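You operate a simulated robot arm through the tools that you are given. There is no shell and no other tool.

You are at the controls of a simulated two-armed robot. One attempt, no reset.

TASK
Pick up the red marker with one hand, pass it to the other hand and put it on the top of the far ledge.

The check looks at the end state, three seconds after you hand in, the way a careful person would. Anything else that was tipped, shoved, dropped, spilled or broken makes it a failure.

THE ROBOT
Two 7-joint arms with two-finger parallel grippers on one trunk, on a base that moves. Base frame: it is fixed to the floor where the robot stands at the start and does not move with it; the origin is under the middle of the robot, x ahead of it, y to its left, z up. Units: cm, degrees, N and s.
The left shoulder is at the start at [1.8, 13.8, 125.2], the right one opposite. With the tool pointing down near the work surface each hand reaches from about 16 to 50 cm from the robot's upright axis, wherever it stands, measured 20 degrees to its own side. Places, roughly: top of the far ledge (19x66 cm) [456, -38, 100]. Payload 1.57 kg a hand.
Tool frame (each hand has its own): the origin (TCP) lies between the finger pads and is the grasp point; the fingertips stand 3 cm ahead of it; z points along the fingers, y is the line along which they close. The gripper opens to 8 cm. The fingers are 1.7 cm wide and 1.2 cm thick; the gripper's body (4 by 8.2 cm) begins 8 cm behind the TCP.
Orientation is that of the tool frame in the base frame, as a unit quaternion [x, y, z, w]. With the fingers straight down and closing along the base's y, the tool's x points along the base's -x, its y along +y and its z along -z.

THE INTERFACE
- The arms move only by the tool jog_arm. It takes "left_plan", "right_plan" or both (then of equal length, played together; a hand with none holds still); each is a list of rows, each a list of 2 entries, a list of its own where there are three numbers: the shift along the tool's x, y, z in units of 20 mm (1.0 is 20 mm), then the turn, a rotation vector about the tool's x, y, z in units of 6 degrees (1.0 is 6 degrees). In form: [[[tx, ty, tz], [ax, ay, az]], ...]. A call has 1 to 20 rows; each row shifts and turns the commanded pose from where the row before left it, along the tool's axes as they then stand. "left_jaw" and "right_jaw" are, for a hand that has rows, the opening, from 0 (shut) to 1 (fully open), set as the call begins (left out, the last holds). A call with a number of a shift or a turn outside -1 to 1 is refused whole. Rows are played at 5 a second. More than 5 cm and 8.6 degrees between two rows, or a gripper value outside its range, and nothing of the call is played. A pose out of reach is approached as far as the arm can. The call stops where the force on the tool passes 40 N (or 10 N more than at its start, if that is more) or the arm is blocked; 0.2 s more then pass. The fingers move at their own pace (about 4.5 cm/s each) and stop on an object; they squeeze with about 21 N. The grip force told is the motor's: it shows also when the fingers shut on nothing. Time passes only in rows, and 0.2 s behind the last, so rows that do not move let the fingers close. It gives the time, the measured TCP pose, the force on the tool (base axes), the opening and the grip force at its end, in the units of the frame above (readings bear some noise), with the torque about the TCP (base axes, N m) and any sound that the robot's microphone picked up, and new pictures: "show" is both (left out), scene, wrist or none (wrist: the cameras of the hands that moved).
- Cameras (640 x 400 px; columns grow to the right, rows downward): "scene" is now at [18.53, -1.51, 119.03]; the picture's right is [-0.14, -0.99, -0.00], its down [-0.12, 0.02, -0.99] and it looks along [0.98, -0.14, -0.12] (base axes); focal length 214 px, centre (320, 200). "left" rides on the left gripper at [7.2, 0.7, -12.2] in its tool frame; the picture's right is [-0.09, 1.00, 0.00], its down [-0.84, -0.08, -0.54] and it looks along [-0.54, -0.05, 0.84] (tool axes); focal length 238 px, centre (320, 200). "right" rides on the right gripper at [7.2, -0.7, -12.2] in its tool frame; the picture's right is [0.09, 1.00, 0.00], its down [-0.84, 0.08, -0.54] and it looks along [-0.54, 0.05, 0.84] (tool axes); focal length 238 px, centre (320, 200). There is no depth. A picture from a camera that has moved, and an enlarged one, comes with that camera's place and axes in the base frame and with its lens. The place of the scene camera against the robot may be out by one fixed shift of up to 1.2 cm in any direction.
- slide_trunk(by): slides the trunk up (or, below 0, down) by that many cm; the arms and the scene camera ride with it, the base frame stays. It gives what a move gives, with no picture.
- steer(legs): drives the robot by 1 to 6 legs, each [ahead, left, turn to the left] in cm, cm and degrees, along the robot's own axes; the way and the turn of a leg run together, so that a leg with both is an arc; at most 150 cm and 180 degrees a leg. The arms and the cameras ride along, it lands a little off, and it stops where it bumps. It gives what a move gives, and a new picture of the scene camera.
- turn_head(pan, tilt): turns the head with the scene camera to pan (to the left, within 60 degrees either way) and tilt (down, from -29 to 69), counted from straight ahead of the robot. It gives what a move gives, and a new picture of the scene camera.
- enlarge(camera, box): a new picture of the part [left, top, right, bottom] of that camera's present view, enlarged. The clock stands still meanwhile.
- sign_off(): hands the job in; it is judged then, once.

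Places have to be worked out from the pictures, the camera data and where the tool is seen. Open the grippers and draw the arms clear of the work before you hand the job in, unless the task says otherwise.

The tools are called after ">>>" as a command line: name --argument value ..., lists and objects as JSON in quotes. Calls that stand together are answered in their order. jog_arm: Moves the arms, as the interface text tells. Its arguments: {"type":"object","properties":{"left_plan":{"type":"array","items":{"type":"array"}},"left_jaw":{"type":"number"},"right_plan":{"type":"array","items":{"type":"array"}},"right_jaw":{"type":"number"},"show":{"type":"string","enum":["both","scene","wrist","none"]}},"required":[]} The other tools are called the same way: slide_trunk (by) moves the trunk up or down; steer (legs) drives the base; turn_head (pan, tilt) turns the head that bears the scene camera; enlarge (camera, box) takes an enlarged picture of a part of a camera's view; sign_off () hands the job in.

At the start:

```text
time_s: 0.0
left_tool_pos: [31.12, 7.86, 110.07]
left_ee_rot: [-0.003, 0.939, -0.001, -0.345]
left_force: [-0.6, 1.1, 0.1]
left_torque: [0.0, 0.0, 0.01]
left_finger_gap: 8.0
left_finger_force: 0.1
right_tool_pos: [34.93, -30.27, 111.11]
right_ee_rot: [0.008, 0.986, 0.002, -0.168]
right_force: [0.4, -0.1, 0.2]
right_torque: [0.02, -0.04, -0.04]
right_finger_gap: 8.02
right_finger_force: 0.0
trunk travel left (down, up): [-61.5, 62.5]
robot x, y, heading: [-0.04, -0.15, 0.1]
head pan, tilt (commanded): [-8.0, 6.6]
```

scene: 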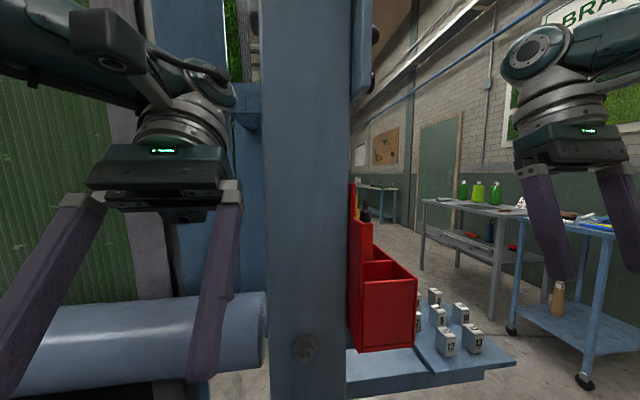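
right: 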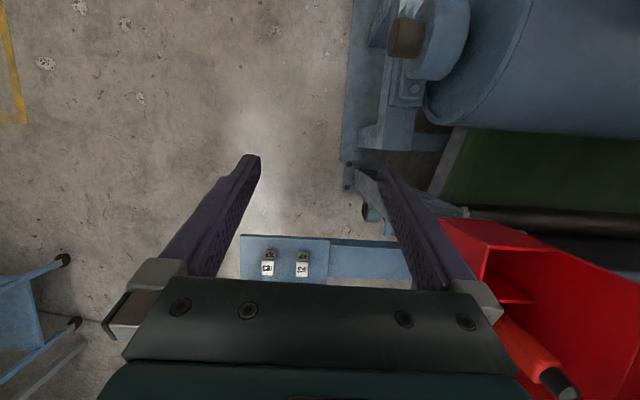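
left: 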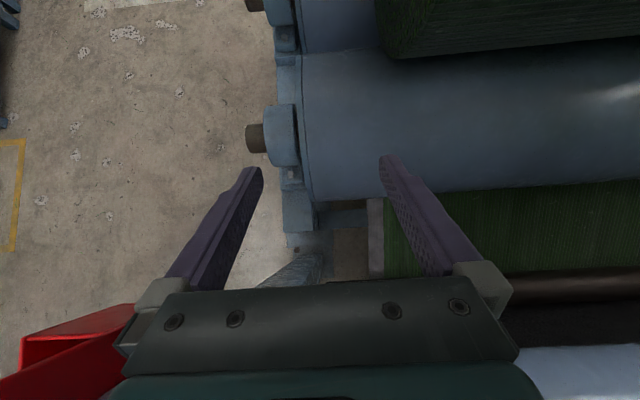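

The newest pictures show a large blue machine straight ahead, a red box on a low shelf, and tables on the right. I look around with the head to find the red marker.

>>> turn_head --pan -45 --tilt 15

>>> enlarge --camera "scene" --box '[340, 140, 640, 390]'

```text
time_s: 1.0
left_tool_pos: [30.93, 7.91, 109.89]
left_ee_rot: [-0.002, 0.938, -0.001, -0.346]
left_force: [-0.3, -0.4, 1.3]
left_torque: [-0.01, -0.04, 0.01]
left_finger_gap: 7.99
left_finger_force: 0.1
right_tool_pos: [34.82, -30.22, 111.0]
right_ee_rot: [0.009, 0.985, 0.001, -0.17]
right_force: [-0.3, -0.2, 0.6]
right_torque: [0.01, -0.04, 0.02]
right_finger_gap: 8.0
right_finger_force: 0.1
trunk travel left (down, up): [-61.5, 62.5]
robot x, y, heading: [-0.16, 0.01, 0.3]
head pan, tilt (commanded): [-45.0, 15.0]
camera scene: at [15.95, -6.81, 117.62], right [-0.71, -0.71, 0.0], down [-0.19, 0.18, -0.97], along [0.68, -0.68, -0.26], focal length 214 px, centre (320, 200)
```

scene: 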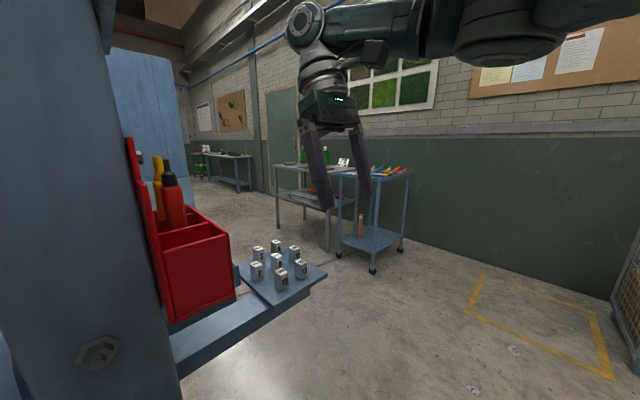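

```text
1.60 times, centred on (490, 265) of scene
camera zoom: at [15.95, -6.81, 117.62], right [-0.71, -0.71, 0.0], down [-0.19, 0.18, -0.97], along [0.68, -0.68, -0.26], focal length 343 px, centre (48, 96)
```

zoom: 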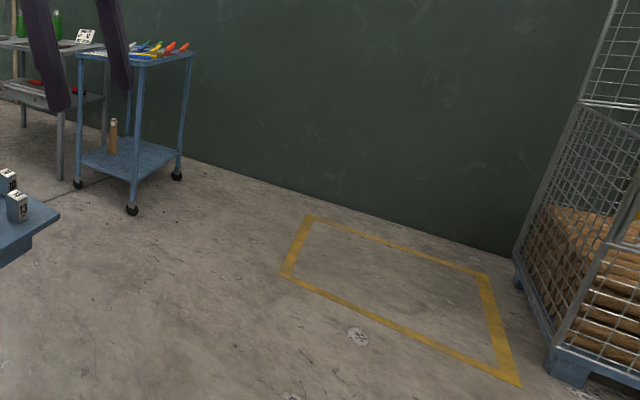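

There is a blue trolley with coloured pens and tools on it to the right. I enlarge that region to look for the red marker.

>>> enlarge --camera "scene" --box '[260, 140, 420, 240]'

>>> enlarge --camera "scene" --box '[100, 100, 340, 250]'

>>> enlarge --camera "scene" --box '[120, 220, 340, 357]'

```text
4.00 times, centred on (340, 190) of scene
camera zoom: at [15.95, -6.81, 117.62], right [-0.71, -0.71, 0.0], down [-0.19, 0.18, -0.97], along [0.68, -0.68, -0.26], focal length 858 px, centre (240, 240)
```

zoom: 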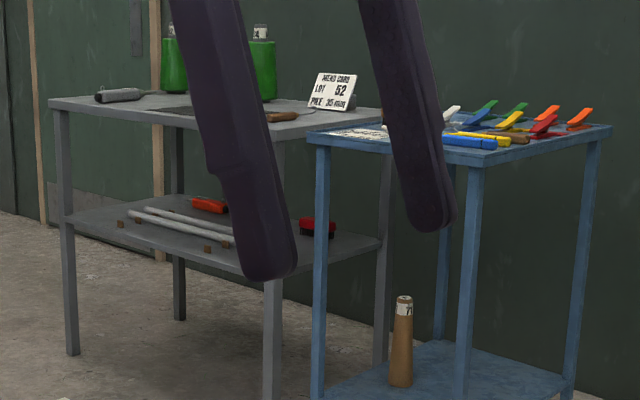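

```text
2.67 times, centred on (220, 175) of scene
camera zoom: at [15.95, -6.81, 117.62], right [-0.71, -0.71, 0.0], down [-0.19, 0.18, -0.97], along [0.68, -0.68, -0.26], focal length 572 px, centre (587, 267)
```

zoom: 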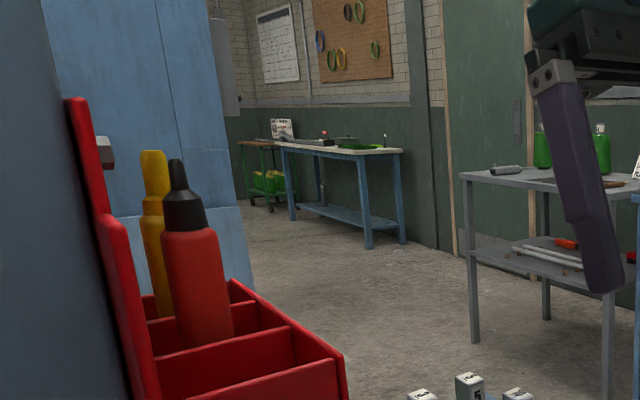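

```text
2.91 times, centred on (230, 288) of scene
camera zoom: at [15.95, -6.81, 117.62], right [-0.71, -0.71, 0.0], down [-0.19, 0.18, -0.97], along [0.68, -0.68, -0.26], focal length 624 px, centre (582, -58)
```

zoom: 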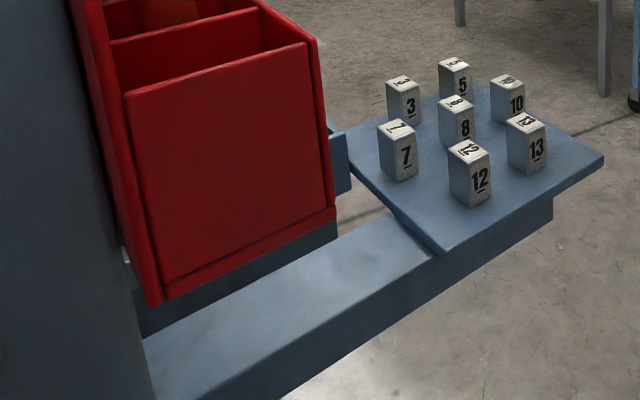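

The red box near me holds an orange‑red cylinder with a black top and a yellow one. I look closer at them and at the rest of the room before deciding which thing is the red marker.

>>> enlarge --camera "scene" --box '[100, 120, 260, 220]'

>>> enlarge --camera "scene" --box '[180, 120, 300, 195]'

>>> enlarge --camera "right" --box '[420, 200, 640, 400]'

>>> enlarge --camera "scene" --box '[330, 155, 420, 190]'

```text
4.00 times, centred on (180, 170) of scene
camera zoom: at [15.95, -6.81, 117.62], right [-0.71, -0.71, 0.0], down [-0.19, 0.18, -0.97], along [0.68, -0.68, -0.26], focal length 858 px, centre (880, 320)
```

zoom: 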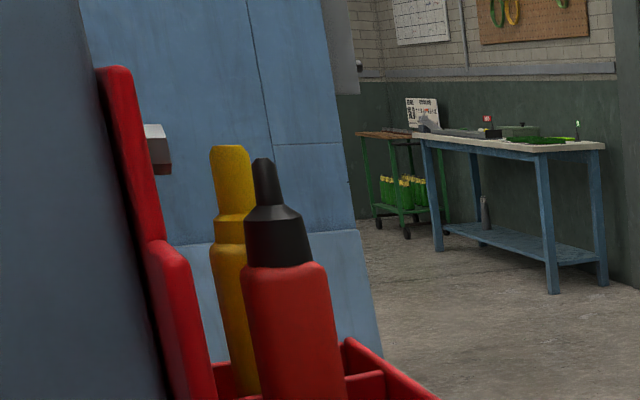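

```text
5.33 times, centred on (240, 158) of scene
camera zoom: at [15.95, -6.81, 117.62], right [-0.71, -0.71, 0.0], down [-0.19, 0.18, -0.97], along [0.68, -0.68, -0.26], focal length 1144 px, centre (747, 427)
```

zoom: 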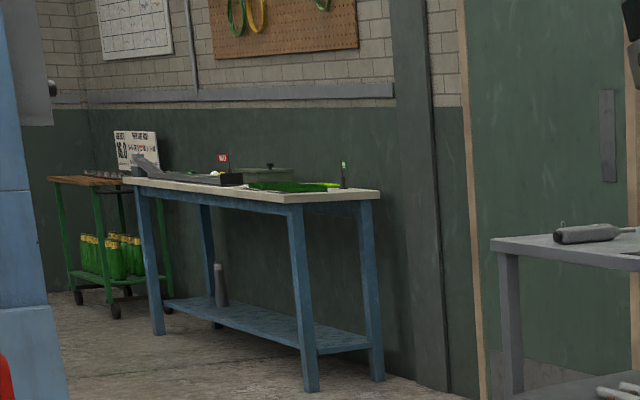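

```text
2.00 times, centred on (530, 300) of right
camera zoom: at [32.21, -30.81, 125.07], right [-0.07, 1.0, 0.03], down [0.97, 0.06, 0.23], along [0.23, 0.05, -0.97], focal length 477 px, centre (-100, 0)
```

zoom: 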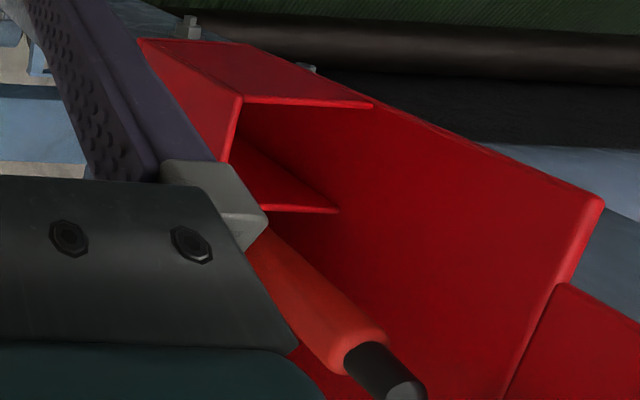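

```text
7.11 times, centred on (375, 172) of scene
camera zoom: at [15.95, -6.81, 117.62], right [-0.71, -0.71, 0.0], down [-0.19, 0.18, -0.97], along [0.68, -0.68, -0.26], focal length 1525 px, centre (-71, 396)
```

zoom: 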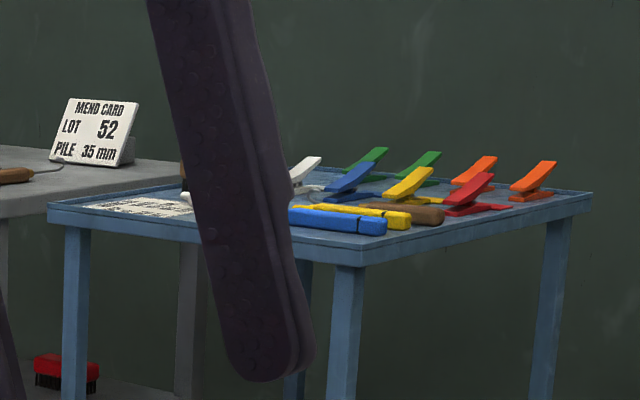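

The trolley carries coloured clips and some marker-like bars (blue, yellow), and the red box holds a red tube with a black cap. I look up and left to see the clearance and the machine before I move.

>>> turn_head --pan 0 --tilt -20

>>> turn_head --pan 45 --tilt 10

>>> turn_head --pan -20 --tilt 40

```text
time_s: 2.1
left_tool_pos: [30.96, 8.01, 109.82]
left_ee_rot: [-0.002, 0.938, -0.001, -0.346]
left_force: [1.0, 1.1, 0.2]
left_torque: [0.03, -0.02, 0.0]
left_finger_gap: 7.99
left_finger_force: 0.1
right_tool_pos: [34.88, -30.21, 111.01]
right_ee_rot: [0.008, 0.986, 0.002, -0.169]
right_force: [0.5, 0.4, 0.9]
right_torque: [0.01, -0.01, 0.0]
right_finger_gap: 8.01
right_finger_force: 0.1
trunk travel left (down, up): [-61.5, 62.5]
robot x, y, heading: [0.26, -0.09, 0.0]
head pan, tilt (commanded): [0.0, -20.0]
camera scene: at [16.92, -0.21, 122.95], right [0.0, -1.0, 0.0], down [0.34, 0.0, -0.94], along [0.94, 0.0, 0.34], focal length 214 px, centre (320, 200)
```

scene: 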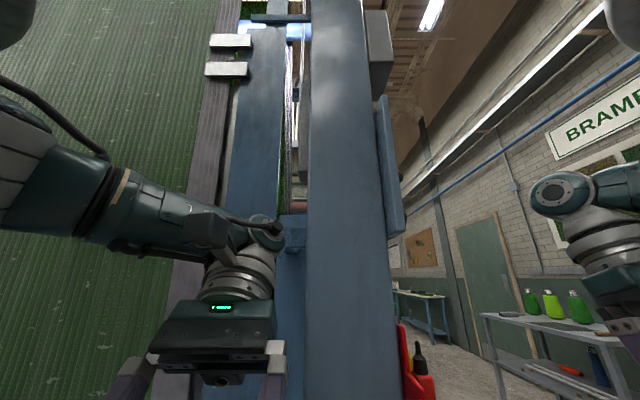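

```text
time_s: 3.3
left_tool_pos: [30.81, 7.92, 109.89]
left_ee_rot: [-0.003, 0.938, -0.002, -0.347]
left_force: [0.2, -1.4, 0.9]
left_torque: [-0.02, -0.01, -0.02]
left_finger_gap: 8.0
left_finger_force: 0.1
right_tool_pos: [34.72, -30.21, 110.92]
right_ee_rot: [0.007, 0.985, 0.002, -0.17]
right_force: [-0.7, 0.4, -0.2]
right_torque: [0.02, -0.01, 0.02]
right_finger_gap: 8.01
right_finger_force: 0.0
trunk travel left (down, up): [-61.5, 62.5]
robot x, y, heading: [0.09, -0.16, -0.0]
head pan, tilt (commanded): [45.0, 10.0]
camera scene: at [15.83, 6.37, 118.42], right [0.71, -0.71, 0.0], down [-0.13, -0.12, -0.98], along [0.7, 0.7, -0.18], focal length 214 px, centre (320, 200)
```

scene: 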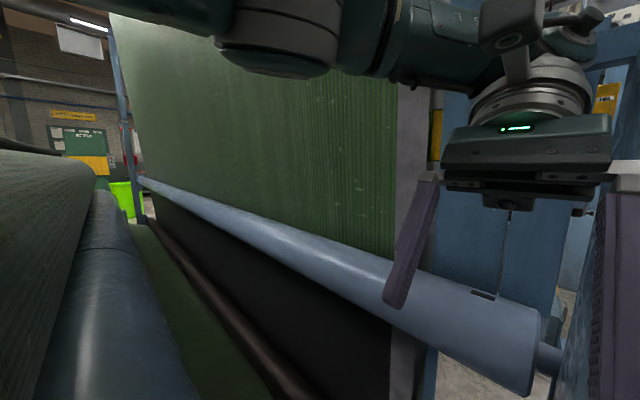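

```text
time_s: 4.6
left_tool_pos: [30.88, 7.87, 109.98]
left_ee_rot: [-0.002, 0.938, -0.001, -0.347]
left_force: [-0.6, 0.9, -0.2]
left_torque: [-0.02, 0.01, -0.02]
left_finger_gap: 7.96
left_finger_force: 0.1
right_tool_pos: [34.67, -30.25, 110.94]
right_ee_rot: [0.008, 0.985, 0.002, -0.17]
right_force: [-0.8, -0.5, -1.0]
right_torque: [-0.02, 0.0, -0.01]
right_finger_gap: 8.01
right_finger_force: 0.1
trunk travel left (down, up): [-61.5, 62.5]
robot x, y, heading: [-0.11, 0.18, 0.1]
head pan, tilt (commanded): [-20.0, 40.0]
camera scene: at [17.16, -3.09, 113.61], right [-0.34, -0.94, 0.0], down [-0.61, 0.22, -0.76], along [0.72, -0.26, -0.65], focal length 214 px, centre (320, 200)
```

scene: 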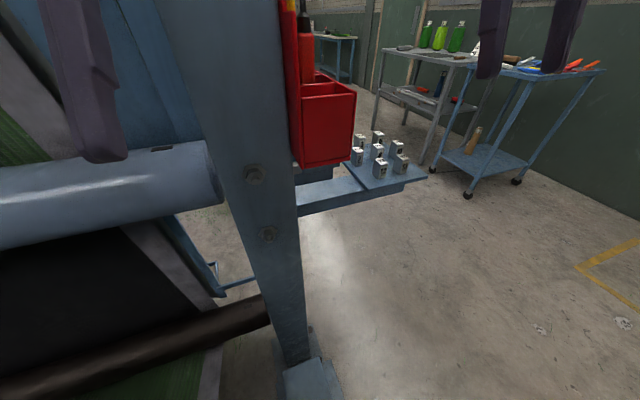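

The robot stands close to a carpet loom: the red box hangs on its post at about x 45, y −12. I look straight down to learn what surrounds my base before driving.

>>> turn_head --pan 0 --tilt 69

>>> turn_head --pan -60 --tilt 60

>>> turn_head --pan -60 --tilt 10

```text
time_s: 5.6
left_tool_pos: [30.83, 7.88, 109.76]
left_ee_rot: [-0.003, 0.938, -0.001, -0.347]
left_force: [-0.6, 0.7, -0.2]
left_torque: [0.0, 0.01, 0.0]
left_finger_gap: 7.98
left_finger_force: 0.0
right_tool_pos: [34.67, -30.15, 110.87]
right_ee_rot: [0.008, 0.985, 0.002, -0.171]
right_force: [0.2, 0.5, 0.2]
right_torque: [-0.02, -0.01, -0.01]
right_finger_gap: 8.01
right_finger_force: 0.1
trunk travel left (down, up): [-61.5, 62.5]
robot x, y, heading: [0.15, -0.23, -0.1]
head pan, tilt (commanded): [0.0, 68.8]
camera scene: at [14.71, -0.18, 110.0], right [0.0, -1.0, 0.0], down [-0.93, 0.0, -0.36], along [0.36, 0.0, -0.93], focal length 214 px, centre (320, 200)
```

scene: 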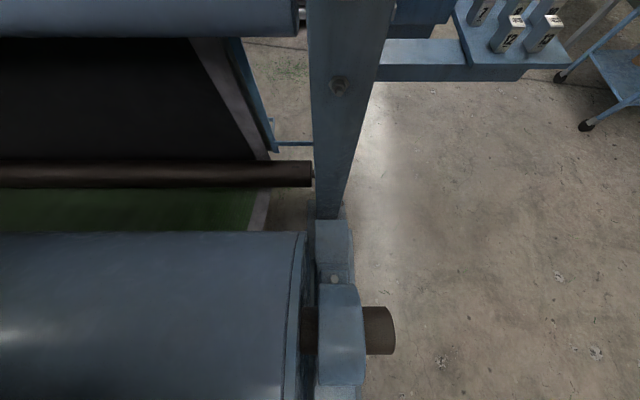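

```text
time_s: 6.9
left_tool_pos: [30.77, 7.94, 109.79]
left_ee_rot: [-0.003, 0.937, -0.001, -0.348]
left_force: [-0.2, -0.4, 0.2]
left_torque: [-0.03, 0.02, -0.01]
left_finger_gap: 8.0
left_finger_force: 0.1
right_tool_pos: [34.71, -30.18, 110.89]
right_ee_rot: [0.008, 0.985, 0.002, -0.171]
right_force: [-0.1, 0.4, 0.0]
right_torque: [0.01, 0.01, 0.02]
right_finger_gap: 8.01
right_finger_force: 0.1
trunk travel left (down, up): [-61.5, 62.5]
robot x, y, heading: [0.07, -0.13, 0.0]
head pan, tilt (commanded): [-60.0, 60.0]
camera scene: at [12.4, -5.94, 110.92], right [-0.87, -0.5, 0.01], down [-0.44, 0.75, -0.5], along [0.24, -0.43, -0.87], focal length 214 px, centre (320, 200)
```

scene: 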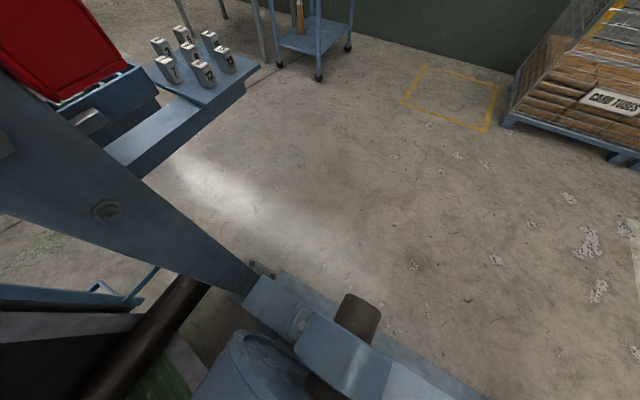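

```text
time_s: 8.0
left_tool_pos: [30.62, 8.03, 109.69]
left_ee_rot: [-0.003, 0.937, -0.001, -0.349]
left_force: [0.7, -0.3, 0.0]
left_torque: [-0.01, 0.03, 0.0]
left_finger_gap: 7.97
left_finger_force: 0.1
right_tool_pos: [34.6, -30.23, 110.96]
right_ee_rot: [0.008, 0.985, 0.003, -0.172]
right_force: [0.2, 0.0, 0.5]
right_torque: [0.03, -0.01, -0.01]
right_finger_gap: 8.0
right_finger_force: 0.1
trunk travel left (down, up): [-61.5, 62.5]
robot x, y, heading: [0.21, -0.06, 0.1]
head pan, tilt (commanded): [-60.0, 10.0]
camera scene: at [13.73, -8.22, 118.33], right [-0.87, -0.5, 0.01], down [-0.09, 0.15, -0.98], along [0.49, -0.85, -0.18], focal length 214 px, centre (320, 200)
```

scene: 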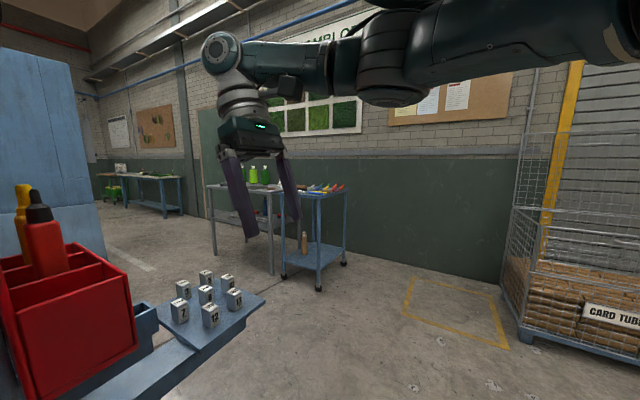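

The view at pan −60 shows the trolley between my fingers; I enlarge it and the red box from this viewpoint to compare the candidates.

>>> enlarge --camera "scene" --box '[200, 165, 360, 265]'

>>> enlarge --camera "scene" --box '[290, 175, 354, 215]'

>>> enlarge --camera "scene" --box '[0, 170, 160, 270]'

>>> enlarge --camera "scene" --box '[80, 150, 200, 225]'

```text
4.00 times, centred on (280, 215) of scene
camera zoom: at [13.73, -8.22, 118.33], right [-0.87, -0.5, 0.01], down [-0.09, 0.15, -0.98], along [0.49, -0.85, -0.18], focal length 858 px, centre (480, 140)
```

zoom: 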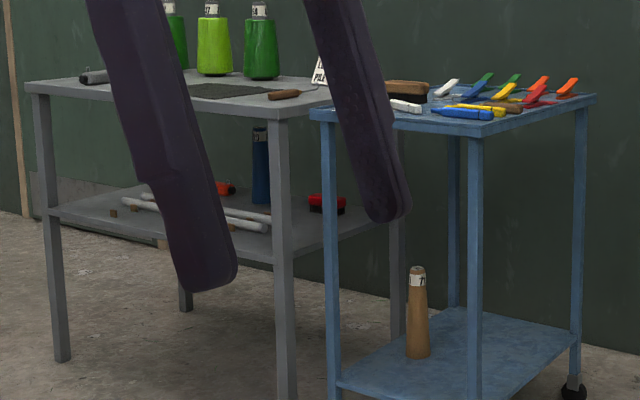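

```text
10.00 times, centred on (322, 195) of scene
camera zoom: at [13.73, -8.22, 118.33], right [-0.87, -0.5, 0.01], down [-0.09, 0.15, -0.98], along [0.49, -0.85, -0.18], focal length 2145 px, centre (300, 250)
```

zoom: 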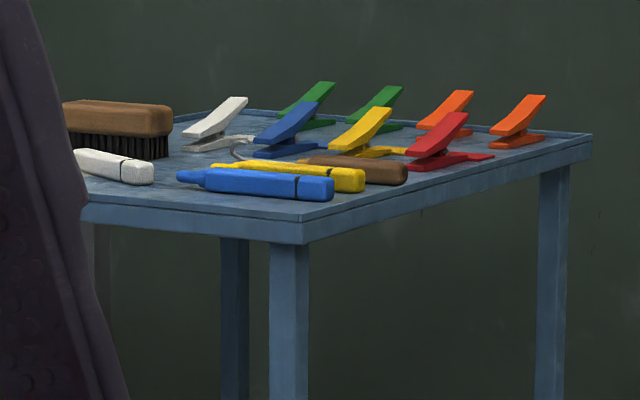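

```text
4.00 times, centred on (80, 220) of scene
camera zoom: at [13.73, -8.22, 118.33], right [-0.87, -0.5, 0.01], down [-0.09, 0.15, -0.98], along [0.49, -0.85, -0.18], focal length 858 px, centre (1280, 120)
```

zoom: 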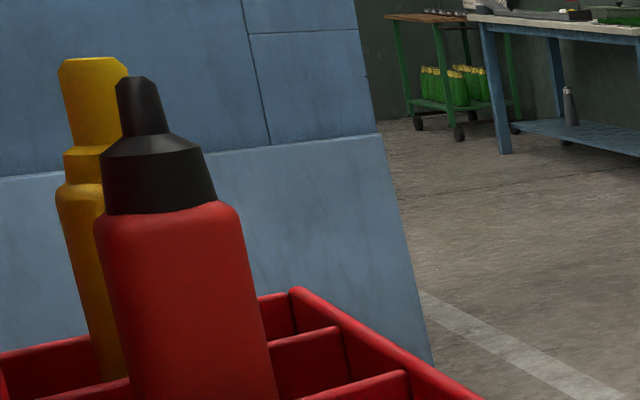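

```text
5.33 times, centred on (140, 188) of scene
camera zoom: at [13.73, -8.22, 118.33], right [-0.87, -0.5, 0.01], down [-0.09, 0.15, -0.98], along [0.49, -0.85, -0.18], focal length 1144 px, centre (1280, 267)
```

zoom: 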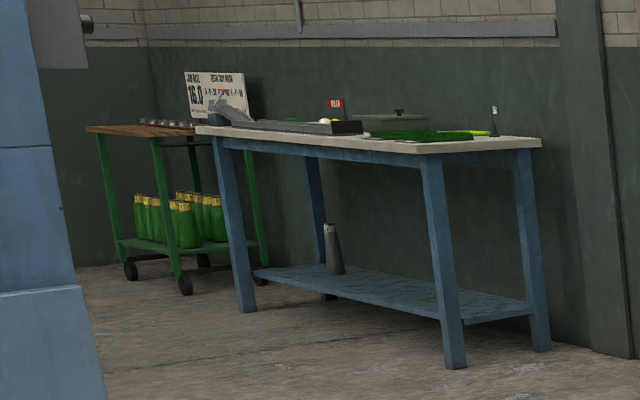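

The trolley holds white, yellow and blue capped markers, while the red thing in the box is a nozzle bottle, so the red marker must still be found. I raise the trunk to clear the box and get a higher view.

>>> slide_trunk --by 25

>>> turn_head --pan -50 --tilt 15

```text
time_s: 10.6
left_tool_pos: [31.35, 7.96, 133.84]
left_ee_rot: [-0.003, 0.939, -0.002, -0.345]
left_force: [-0.2, 0.3, 0.7]
left_torque: [-0.03, 0.0, -0.04]
left_finger_gap: 8.01
left_finger_force: 0.0
right_tool_pos: [35.22, -30.26, 134.99]
right_ee_rot: [0.008, 0.986, 0.002, -0.167]
right_force: [-0.3, 0.1, -0.1]
right_torque: [-0.01, -0.03, 0.0]
right_finger_gap: 8.01
right_finger_force: 0.0
trunk travel left (down, up): [-86.5, 37.5]
robot x, y, heading: [-0.06, 0.23, 0.1]
head pan, tilt (commanded): [-60.0, 10.0]
```

```text
time_s: 11.3
left_tool_pos: [31.29, 7.9, 133.87]
left_ee_rot: [-0.003, 0.939, -0.002, -0.344]
left_force: [-0.6, -0.6, 0.1]
left_torque: [0.0, 0.0, 0.0]
left_finger_gap: 8.01
left_finger_force: 0.0
right_tool_pos: [35.22, -30.21, 134.98]
right_ee_rot: [0.008, 0.986, 0.001, -0.167]
right_force: [0.0, 1.3, -0.2]
right_torque: [-0.01, -0.02, -0.03]
right_finger_gap: 8.01
right_finger_force: 0.1
trunk travel left (down, up): [-86.5, 37.5]
robot x, y, heading: [-0.16, -0.26, 0.1]
head pan, tilt (commanded): [-50.0, 15.0]
camera scene: at [15.59, -7.41, 141.53], right [-0.77, -0.64, 0.0], down [-0.17, 0.2, -0.97], along [0.62, -0.74, -0.26], focal length 214 px, centre (320, 200)
```

scene: 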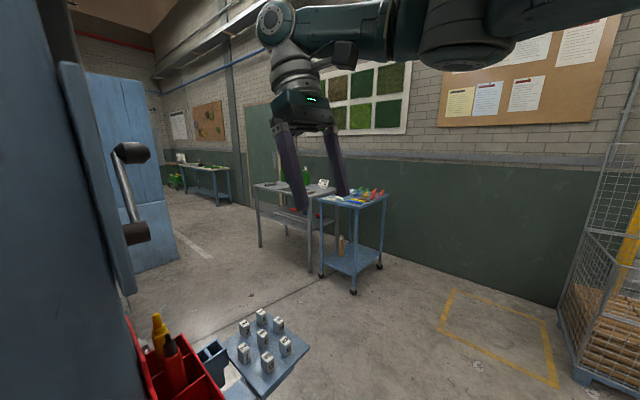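

The loom post face is at about x 46, very near the left wrist, so I draw the left hand back and outward before sliding the base to the right.

>>> jog_arm --left_plan '[[[0.7, 1, 0.6], [0, 0, 0]], [[0.7, 1, 0.6], [0, 0, 0]], [[0.7, 1, 0.6], [0, 0, 0]], [[0.7, 1, 0.6], [0, 0, 0]], [[0.7, 1, 0.6], [0, 0, 0]], [[0.3, 1, 0.26], [0, 0, 0]], [[0, 1, 0], [0, 0, 0]]]' --show "both"

```text
time_s: 12.9
left_tool_pos: [21.21, 21.85, 133.63]
left_ee_rot: [-0.003, 0.939, -0.002, -0.344]
left_force: [0.8, -0.9, -0.2]
left_torque: [-0.01, 0.03, 0.01]
left_finger_gap: 7.98
left_finger_force: 0.1
right_tool_pos: [35.17, -30.3, 134.94]
right_ee_rot: [0.008, 0.986, 0.001, -0.167]
right_force: [0.1, -0.1, -0.5]
right_torque: [0.0, -0.02, 0.04]
right_finger_gap: 7.98
right_finger_force: 0.0
trunk travel left (down, up): [-86.5, 37.5]
robot x, y, heading: [-0.13, -0.24, -0.2]
head pan, tilt (commanded): [-50.0, 15.0]
camera scene: at [15.59, -7.41, 141.52], right [-0.77, -0.64, 0.0], down [-0.17, 0.2, -0.97], along [0.62, -0.74, -0.26], focal length 214 px, centre (320, 200)
camera left: at [23.62, 22.59, 147.62], right [0.06, 1.0, -0.06], down [0.99, -0.07, -0.13], along [-0.13, -0.05, -0.99], focal length 238 px, centre (320, 200)
```

scene: 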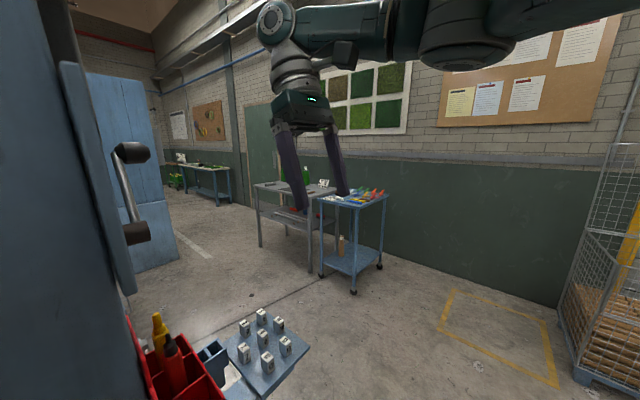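
left: 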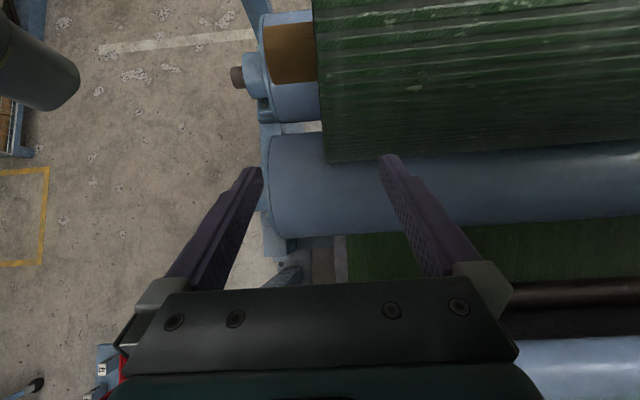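

The left hand is now at (21, 22, 134), clear of the post. I drive right by 60 cm with the hands well above the box and shelf.

>>> steer --legs '[[0, -60, 0]]'

```text
time_s: 16.4
left_tool_pos: [21.25, -38.78, 133.75]
left_ee_rot: [-0.007, 0.939, -0.003, -0.344]
left_force: [-0.2, -0.4, 0.2]
left_torque: [0.02, -0.04, 0.01]
left_finger_gap: 7.99
left_finger_force: 0.0
right_tool_pos: [35.72, -90.78, 135.04]
right_ee_rot: [0.001, 0.986, 0.0, -0.167]
right_force: [0.1, -0.3, -0.4]
right_torque: [0.0, 0.0, 0.02]
right_finger_gap: 7.99
right_finger_force: 0.0
trunk travel left (down, up): [-86.5, 37.5]
robot x, y, heading: [0.14, -60.79, 0.7]
head pan, tilt (commanded): [-50.0, 15.0]
camera scene: at [15.97, -68.17, 141.52], right [-0.76, -0.65, 0.0], down [-0.17, 0.2, -0.97], along [0.63, -0.73, -0.26], focal length 214 px, centre (320, 200)
```

scene: 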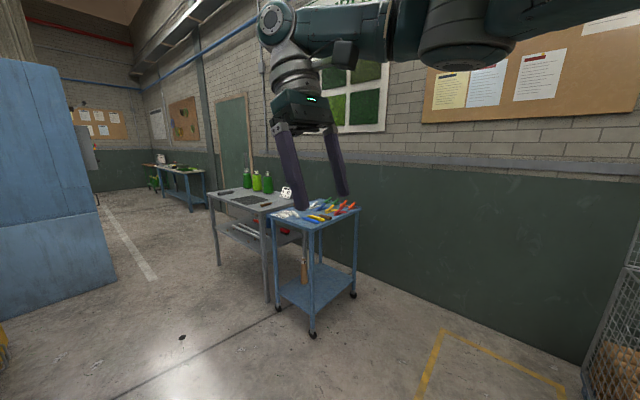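

The drive worked. I enlarge the trolley and bench, then pan toward the far side and the machine to look for the red marker and the far ledge.

>>> enlarge --camera "scene" --box '[200, 165, 370, 271]'

>>> enlarge --camera "scene" --box '[270, 190, 366, 250]'

>>> turn_head --pan 0 --tilt 10

>>> turn_head --pan 25 --tilt 30

```text
3.76 times, centred on (285, 218) of scene
camera zoom: at [15.97, -68.17, 141.52], right [-0.76, -0.65, 0.0], down [-0.17, 0.2, -0.97], along [0.63, -0.73, -0.26], focal length 807 px, centre (452, 132)
```

zoom: 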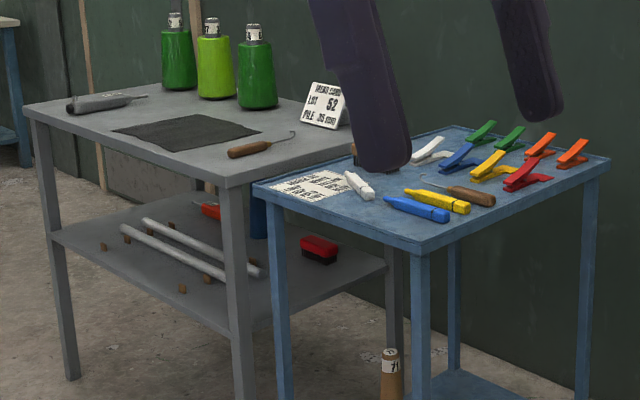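

```text
6.67 times, centred on (318, 220) of scene
camera zoom: at [15.97, -68.17, 141.52], right [-0.76, -0.65, 0.0], down [-0.17, 0.2, -0.97], along [0.63, -0.73, -0.26], focal length 1430 px, centre (333, 67)
```

zoom: 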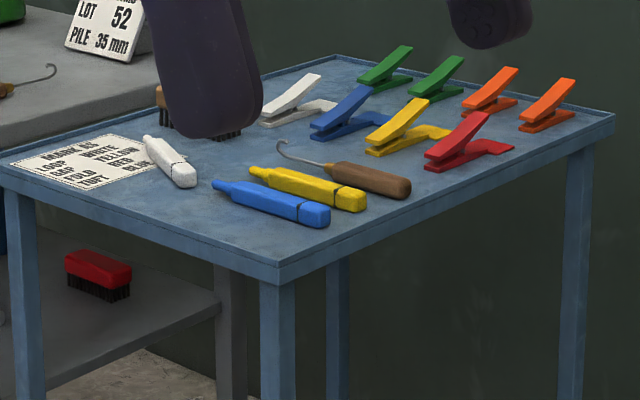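

```text
time_s: 17.6
left_tool_pos: [21.23, -38.91, 133.72]
left_ee_rot: [-0.008, 0.939, -0.004, -0.344]
left_force: [-0.3, -1.0, 0.9]
left_torque: [-0.01, -0.02, 0.03]
left_finger_gap: 8.0
left_finger_force: 0.0
right_tool_pos: [35.79, -90.77, 135.02]
right_ee_rot: [0.005, 0.986, 0.001, -0.168]
right_force: [0.3, 0.9, -0.1]
right_torque: [0.0, 0.02, 0.02]
right_finger_gap: 8.0
right_finger_force: 0.1
trunk travel left (down, up): [-86.5, 37.5]
robot x, y, heading: [0.52, -60.52, 0.6]
head pan, tilt (commanded): [0.0, 10.0]
camera scene: at [19.19, -60.99, 142.34], right [0.01, -1.0, 0.0], down [-0.17, 0.0, -0.98], along [0.98, 0.01, -0.17], focal length 214 px, centre (320, 200)
```

scene: 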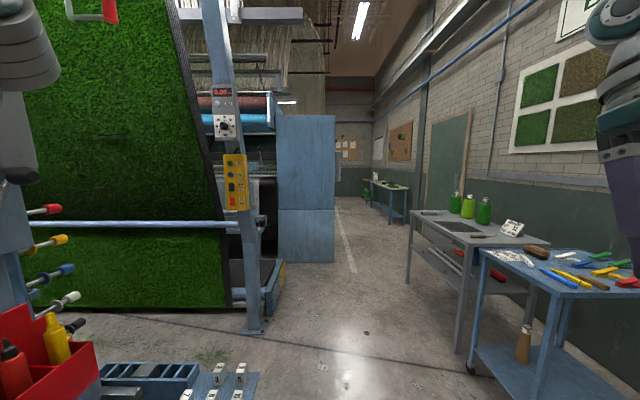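

```text
time_s: 18.4
left_tool_pos: [21.43, -38.9, 133.64]
left_ee_rot: [-0.007, 0.939, -0.003, -0.344]
left_force: [-1.1, 0.2, -0.4]
left_torque: [0.03, 0.0, 0.03]
left_finger_gap: 7.99
left_finger_force: 0.0
right_tool_pos: [35.82, -90.87, 134.99]
right_ee_rot: [0.003, 0.986, 0.001, -0.168]
right_force: [-0.6, 0.6, -1.2]
right_torque: [0.03, 0.02, 0.0]
right_finger_gap: 8.01
right_finger_force: 0.0
trunk travel left (down, up): [-86.5, 37.5]
robot x, y, heading: [0.47, -60.93, 0.3]
head pan, tilt (commanded): [25.0, 30.0]
camera scene: at [18.05, -57.18, 139.11], right [0.43, -0.9, 0.0], down [-0.45, -0.22, -0.87], along [0.78, 0.37, -0.5], focal length 214 px, centre (320, 200)
```

scene: 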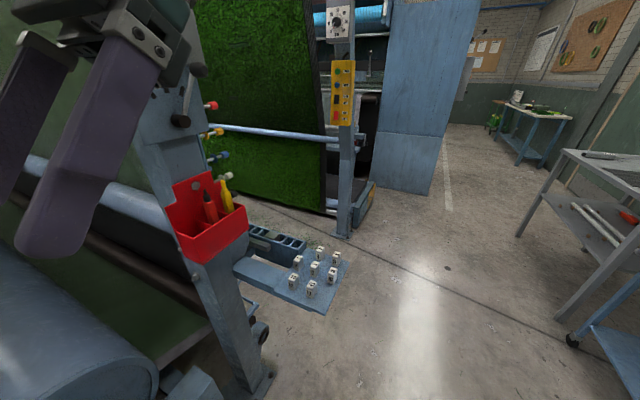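

The trolley card mentions markers; I enlarge it and the red item on the grey bench's lower shelf. I also pan back for a sharper view.

>>> turn_head --pan -40 --tilt 20

>>> enlarge --camera "scene" --box '[160, 140, 400, 290]'

```text
time_s: 19.8
left_tool_pos: [21.18, -38.86, 133.79]
left_ee_rot: [-0.007, 0.939, -0.003, -0.343]
left_force: [0.5, -0.3, -0.5]
left_torque: [0.03, -0.04, -0.03]
left_finger_gap: 7.99
left_finger_force: 0.1
right_tool_pos: [35.87, -90.91, 134.94]
right_ee_rot: [0.002, 0.986, 0.0, -0.169]
right_force: [-1.1, 0.2, -0.1]
right_torque: [0.0, -0.04, 0.03]
right_finger_gap: 8.01
right_finger_force: 0.1
trunk travel left (down, up): [-86.5, 37.5]
robot x, y, heading: [0.37, -60.88, 0.6]
head pan, tilt (commanded): [-40.0, 20.0]
camera scene: at [17.09, -66.98, 140.71], right [-0.63, -0.77, 0.0], down [-0.26, 0.22, -0.94], along [0.73, -0.6, -0.34], focal length 214 px, centre (320, 200)
```

scene: 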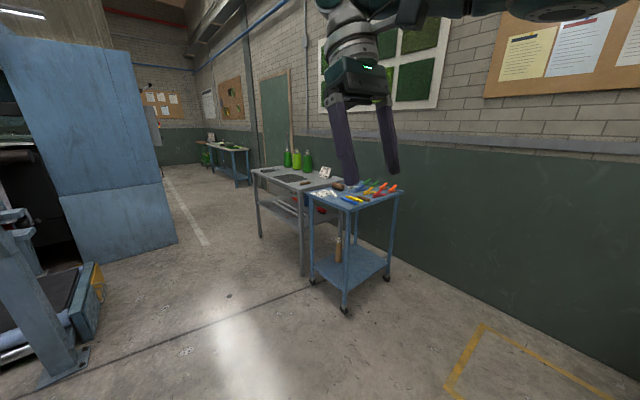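

```text
2.67 times, centred on (280, 215) of scene
camera zoom: at [17.09, -66.98, 140.71], right [-0.63, -0.77, 0.0], down [-0.26, 0.22, -0.94], along [0.73, -0.6, -0.34], focal length 572 px, centre (427, 160)
```

zoom: 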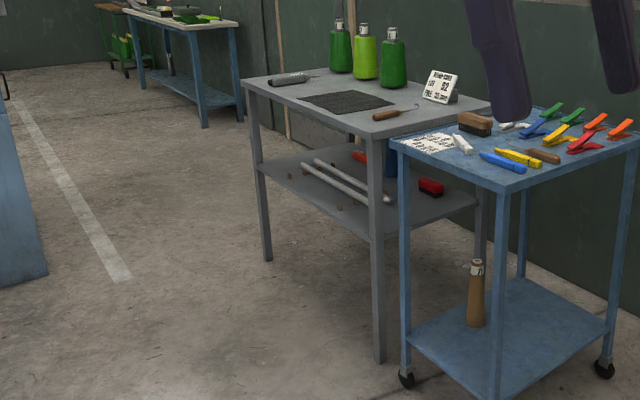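

>>> enlarge --camera "scene" --box '[310, 180, 374, 220]'

>>> enlarge --camera "scene" --box '[270, 190, 334, 230]'

>>> enlarge --camera "scene" --box '[190, 130, 254, 170]'

>>> enlarge --camera "scene" --box '[0, 180, 112, 250]'

```text
10.00 times, centred on (342, 200) of scene
camera zoom: at [17.09, -66.98, 140.71], right [-0.63, -0.77, 0.0], down [-0.26, 0.22, -0.94], along [0.73, -0.6, -0.34], focal length 2145 px, centre (100, 200)
```

zoom: 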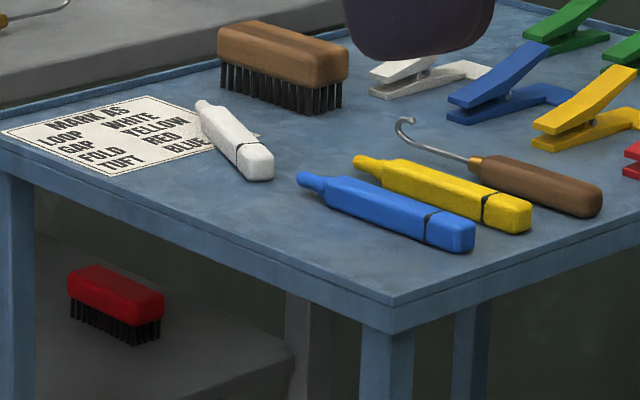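

```text
10.00 times, centred on (302, 210) of scene
camera zoom: at [17.09, -66.98, 140.71], right [-0.63, -0.77, 0.0], down [-0.26, 0.22, -0.94], along [0.73, -0.6, -0.34], focal length 2145 px, centre (500, 100)
```

zoom: 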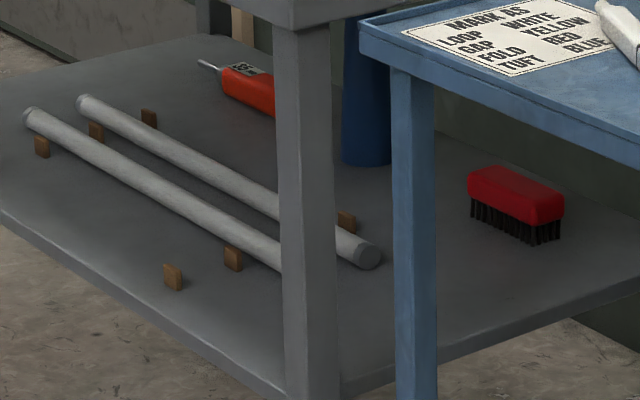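

```text
10.00 times, centred on (222, 150) of scene
camera zoom: at [17.09, -66.98, 140.71], right [-0.63, -0.77, 0.0], down [-0.26, 0.22, -0.94], along [0.73, -0.6, -0.34], focal length 2145 px, centre (1300, 700)
```

zoom: 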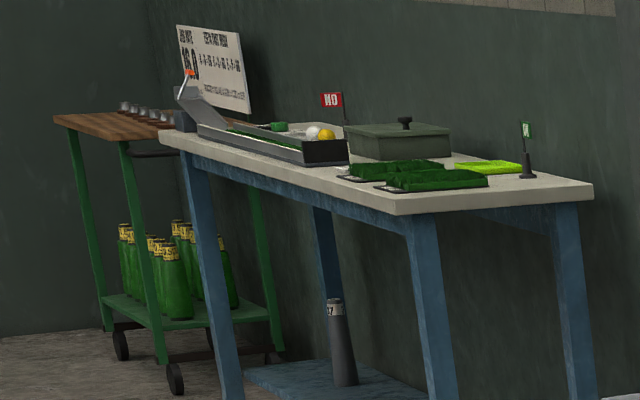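

```text
5.71 times, centred on (56, 215) of scene
camera zoom: at [17.09, -66.98, 140.71], right [-0.63, -0.77, 0.0], down [-0.26, 0.22, -0.94], along [0.73, -0.6, -0.34], focal length 1226 px, centre (1829, 114)
```

zoom: 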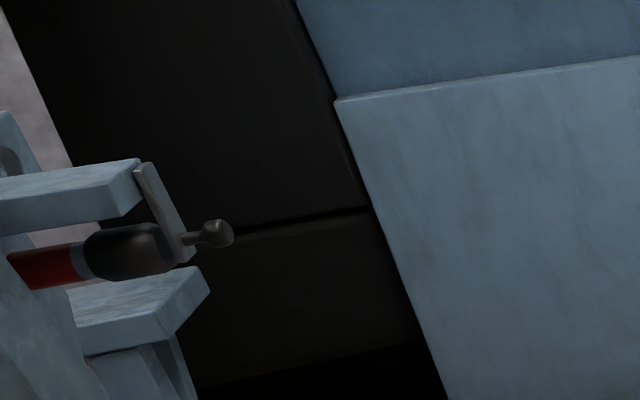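

The card says "LOOP WHITE, GAP YELLOW, FOLD RED, TUFT BLUE"; white, yellow and blue markers are on the trolley, the red one is missing. I look into the red box with the left wrist camera and scan the surroundings.

>>> enlarge --camera "left" --box '[0, 0, 640, 400]'

>>> turn_head --pan 20 --tilt 0

>>> turn_head --pan -60 --tilt 30

```text
1.00 times, centred on (320, 200) of left (not enlarged: the box is as wide or as high as the picture)
camera zoom: at [23.72, -38.13, 147.63], right [0.05, 1.0, -0.06], down [0.99, -0.06, -0.13], along [-0.13, -0.05, -0.99], focal length 238 px, centre (320, 200)
```

zoom: 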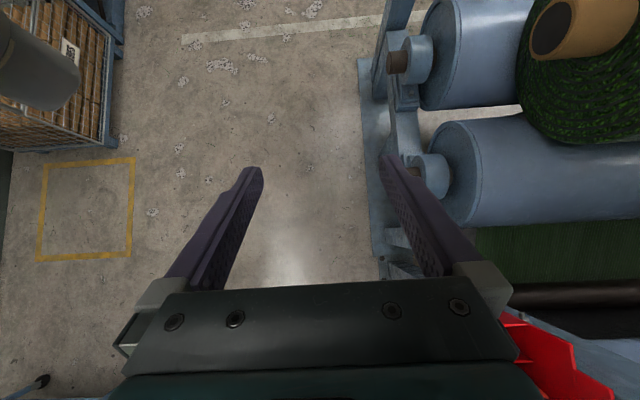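

```text
time_s: 21.1
left_tool_pos: [21.43, -38.87, 133.58]
left_ee_rot: [-0.007, 0.939, -0.003, -0.344]
left_force: [-0.1, 0.1, -0.5]
left_torque: [0.02, 0.04, -0.01]
left_finger_gap: 8.02
left_finger_force: 0.1
right_tool_pos: [35.76, -90.83, 134.94]
right_ee_rot: [0.002, 0.986, 0.001, -0.168]
right_force: [-0.1, 0.0, 0.0]
right_torque: [0.01, 0.0, -0.02]
right_finger_gap: 7.99
right_finger_force: 0.1
trunk travel left (down, up): [-86.5, 37.5]
robot x, y, heading: [0.33, -60.91, 0.6]
head pan, tilt (commanded): [20.0, 0.0]
camera scene: at [18.32, -57.92, 143.94], right [0.35, -0.94, 0.0], down [0.0, 0.0, -1.0], along [0.94, 0.35, 0.0], focal length 214 px, centre (320, 200)
```

scene: 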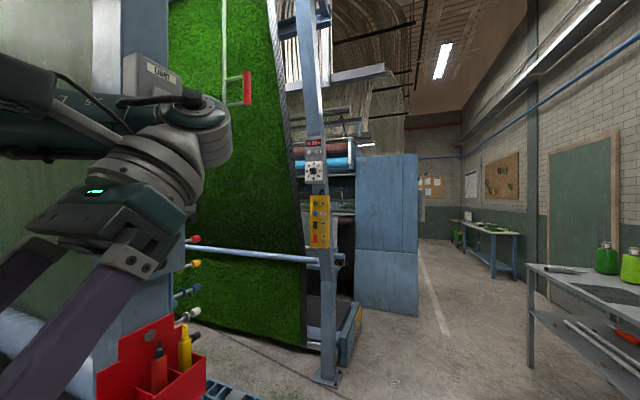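

```text
time_s: 22.6
left_tool_pos: [21.38, -38.93, 133.77]
left_ee_rot: [-0.008, 0.939, -0.004, -0.344]
left_force: [-0.2, 0.4, 0.0]
left_torque: [0.0, -0.01, -0.01]
left_finger_gap: 7.96
left_finger_force: 0.1
right_tool_pos: [35.81, -90.94, 135.06]
right_ee_rot: [0.002, 0.986, 0.001, -0.168]
right_force: [0.2, -0.1, 0.0]
right_torque: [0.02, 0.0, 0.02]
right_finger_gap: 7.99
right_finger_force: 0.1
trunk travel left (down, up): [-86.5, 37.5]
robot x, y, heading: [-0.23, -61.06, 0.5]
head pan, tilt (commanded): [-60.0, 30.0]
camera scene: at [14.5, -68.86, 139.11], right [-0.86, -0.51, 0.0], down [-0.25, 0.43, -0.87], along [0.44, -0.75, -0.5], focal length 214 px, centre (320, 200)
```

scene: 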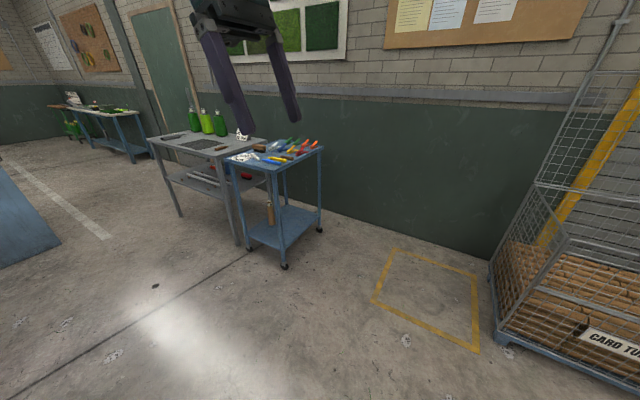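

The aisle between loom (y≈−77) and bench (y≈−165) looks drivable. I move further right and ahead to look for the missing red marker on all surfaces.

>>> steer --legs '[[0, -50, 0], [80, 0, 0]]'

>>> turn_head --pan -50 --tilt 40

>>> turn_head --pan 55 --tilt 25

>>> turn_head --pan 5 --tilt 10

```text
time_s: 29.5
left_tool_pos: [102.97, -87.6, 133.72]
left_ee_rot: [-0.005, 0.939, -0.003, -0.343]
left_force: [0.4, 0.1, -0.7]
left_torque: [-0.02, 0.03, 0.0]
left_finger_gap: 7.97
left_finger_force: 0.0
right_tool_pos: [117.2, -139.66, 134.99]
right_ee_rot: [0.005, 0.986, 0.0, -0.167]
right_force: [0.6, -0.1, 0.1]
right_torque: [-0.03, 0.0, 0.0]
right_finger_gap: 7.98
right_finger_force: 0.1
trunk travel left (down, up): [-86.5, 37.5]
robot x, y, heading: [82.23, -109.48, 0.3]
head pan, tilt (commanded): [-60.0, 30.0]
camera scene: at [95.97, -117.56, 139.1], right [-0.86, -0.5, 0.0], down [-0.25, 0.43, -0.87], along [0.44, -0.75, -0.5], focal length 214 px, centre (320, 200)
```

scene: 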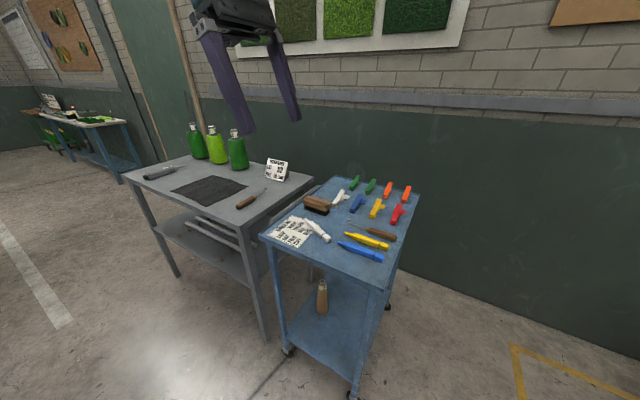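

```text
time_s: 30.2
left_tool_pos: [102.92, -87.58, 133.69]
left_ee_rot: [-0.005, 0.939, -0.002, -0.343]
left_force: [0.7, 0.1, -0.5]
left_torque: [-0.01, 0.01, 0.0]
left_finger_gap: 8.01
left_finger_force: 0.0
right_tool_pos: [117.11, -139.62, 134.95]
right_ee_rot: [0.007, 0.986, 0.001, -0.169]
right_force: [0.0, -0.4, 0.2]
right_torque: [0.0, 0.01, 0.0]
right_finger_gap: 7.99
right_finger_force: 0.1
trunk travel left (down, up): [-86.5, 37.5]
robot x, y, heading: [81.74, -109.52, 0.4]
head pan, tilt (commanded): [-50.0, 40.0]
camera scene: at [96.91, -116.24, 137.57], right [-0.76, -0.65, 0.0], down [-0.42, 0.49, -0.77], along [0.5, -0.58, -0.64], focal length 214 px, centre (320, 200)
```

scene: 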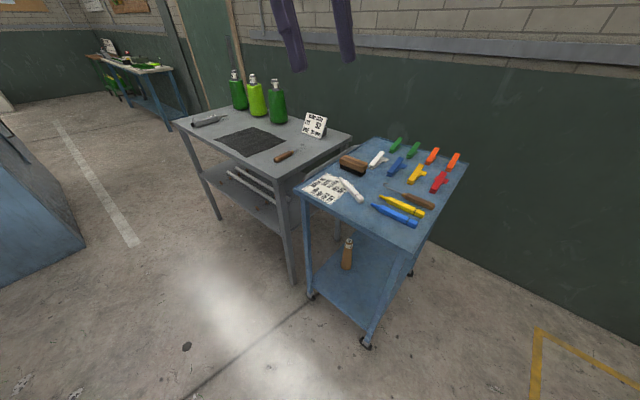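

```text
time_s: 32.0
left_tool_pos: [102.98, -87.63, 133.68]
left_ee_rot: [-0.005, 0.939, -0.003, -0.344]
left_force: [-0.1, 0.1, -0.6]
left_torque: [-0.01, 0.0, 0.01]
left_finger_gap: 7.99
left_finger_force: 0.0
right_tool_pos: [117.05, -139.71, 134.88]
right_ee_rot: [0.006, 0.986, 0.001, -0.168]
right_force: [-0.5, 0.2, -0.3]
right_torque: [0.01, -0.01, -0.03]
right_finger_gap: 7.98
right_finger_force: 0.1
trunk travel left (down, up): [-86.5, 37.5]
robot x, y, heading: [81.53, -109.62, 0.2]
head pan, tilt (commanded): [55.0, 25.0]
camera scene: at [96.66, -102.18, 139.9], right [0.82, -0.57, 0.0], down [-0.24, -0.35, -0.91], along [0.52, 0.74, -0.42], focal length 214 px, centre (320, 200)
```

scene: 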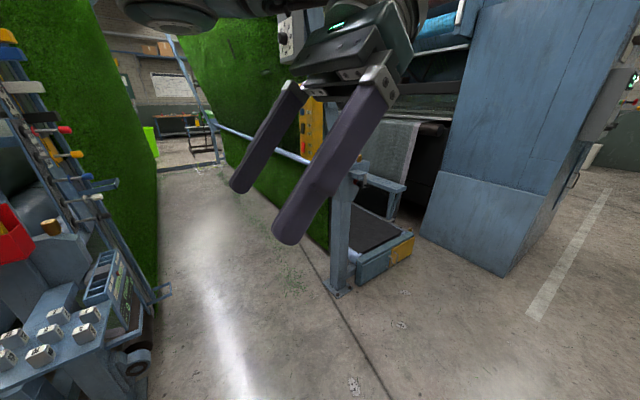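

```text
time_s: 33.2
left_tool_pos: [102.98, -87.51, 133.78]
left_ee_rot: [-0.005, 0.939, -0.002, -0.343]
left_force: [-0.5, -0.3, 0.1]
left_torque: [-0.02, 0.01, -0.02]
left_finger_gap: 8.01
left_finger_force: 0.1
right_tool_pos: [117.22, -139.62, 134.95]
right_ee_rot: [0.005, 0.986, 0.001, -0.167]
right_force: [-0.5, 1.2, -0.8]
right_torque: [0.01, -0.01, 0.0]
right_finger_gap: 8.0
right_finger_force: 0.0
trunk travel left (down, up): [-86.5, 37.5]
robot x, y, heading: [82.03, -109.34, 0.3]
head pan, tilt (commanded): [5.0, 10.0]
camera scene: at [100.67, -108.89, 142.34], right [0.09, -1.0, 0.0], down [-0.17, -0.02, -0.98], along [0.98, 0.09, -0.17], focal length 214 px, centre (320, 200)
```

scene: 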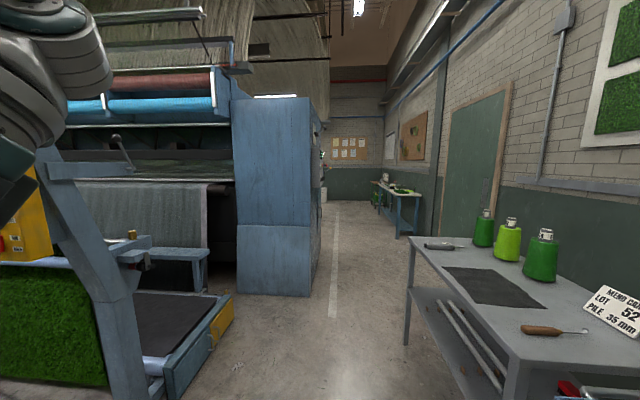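

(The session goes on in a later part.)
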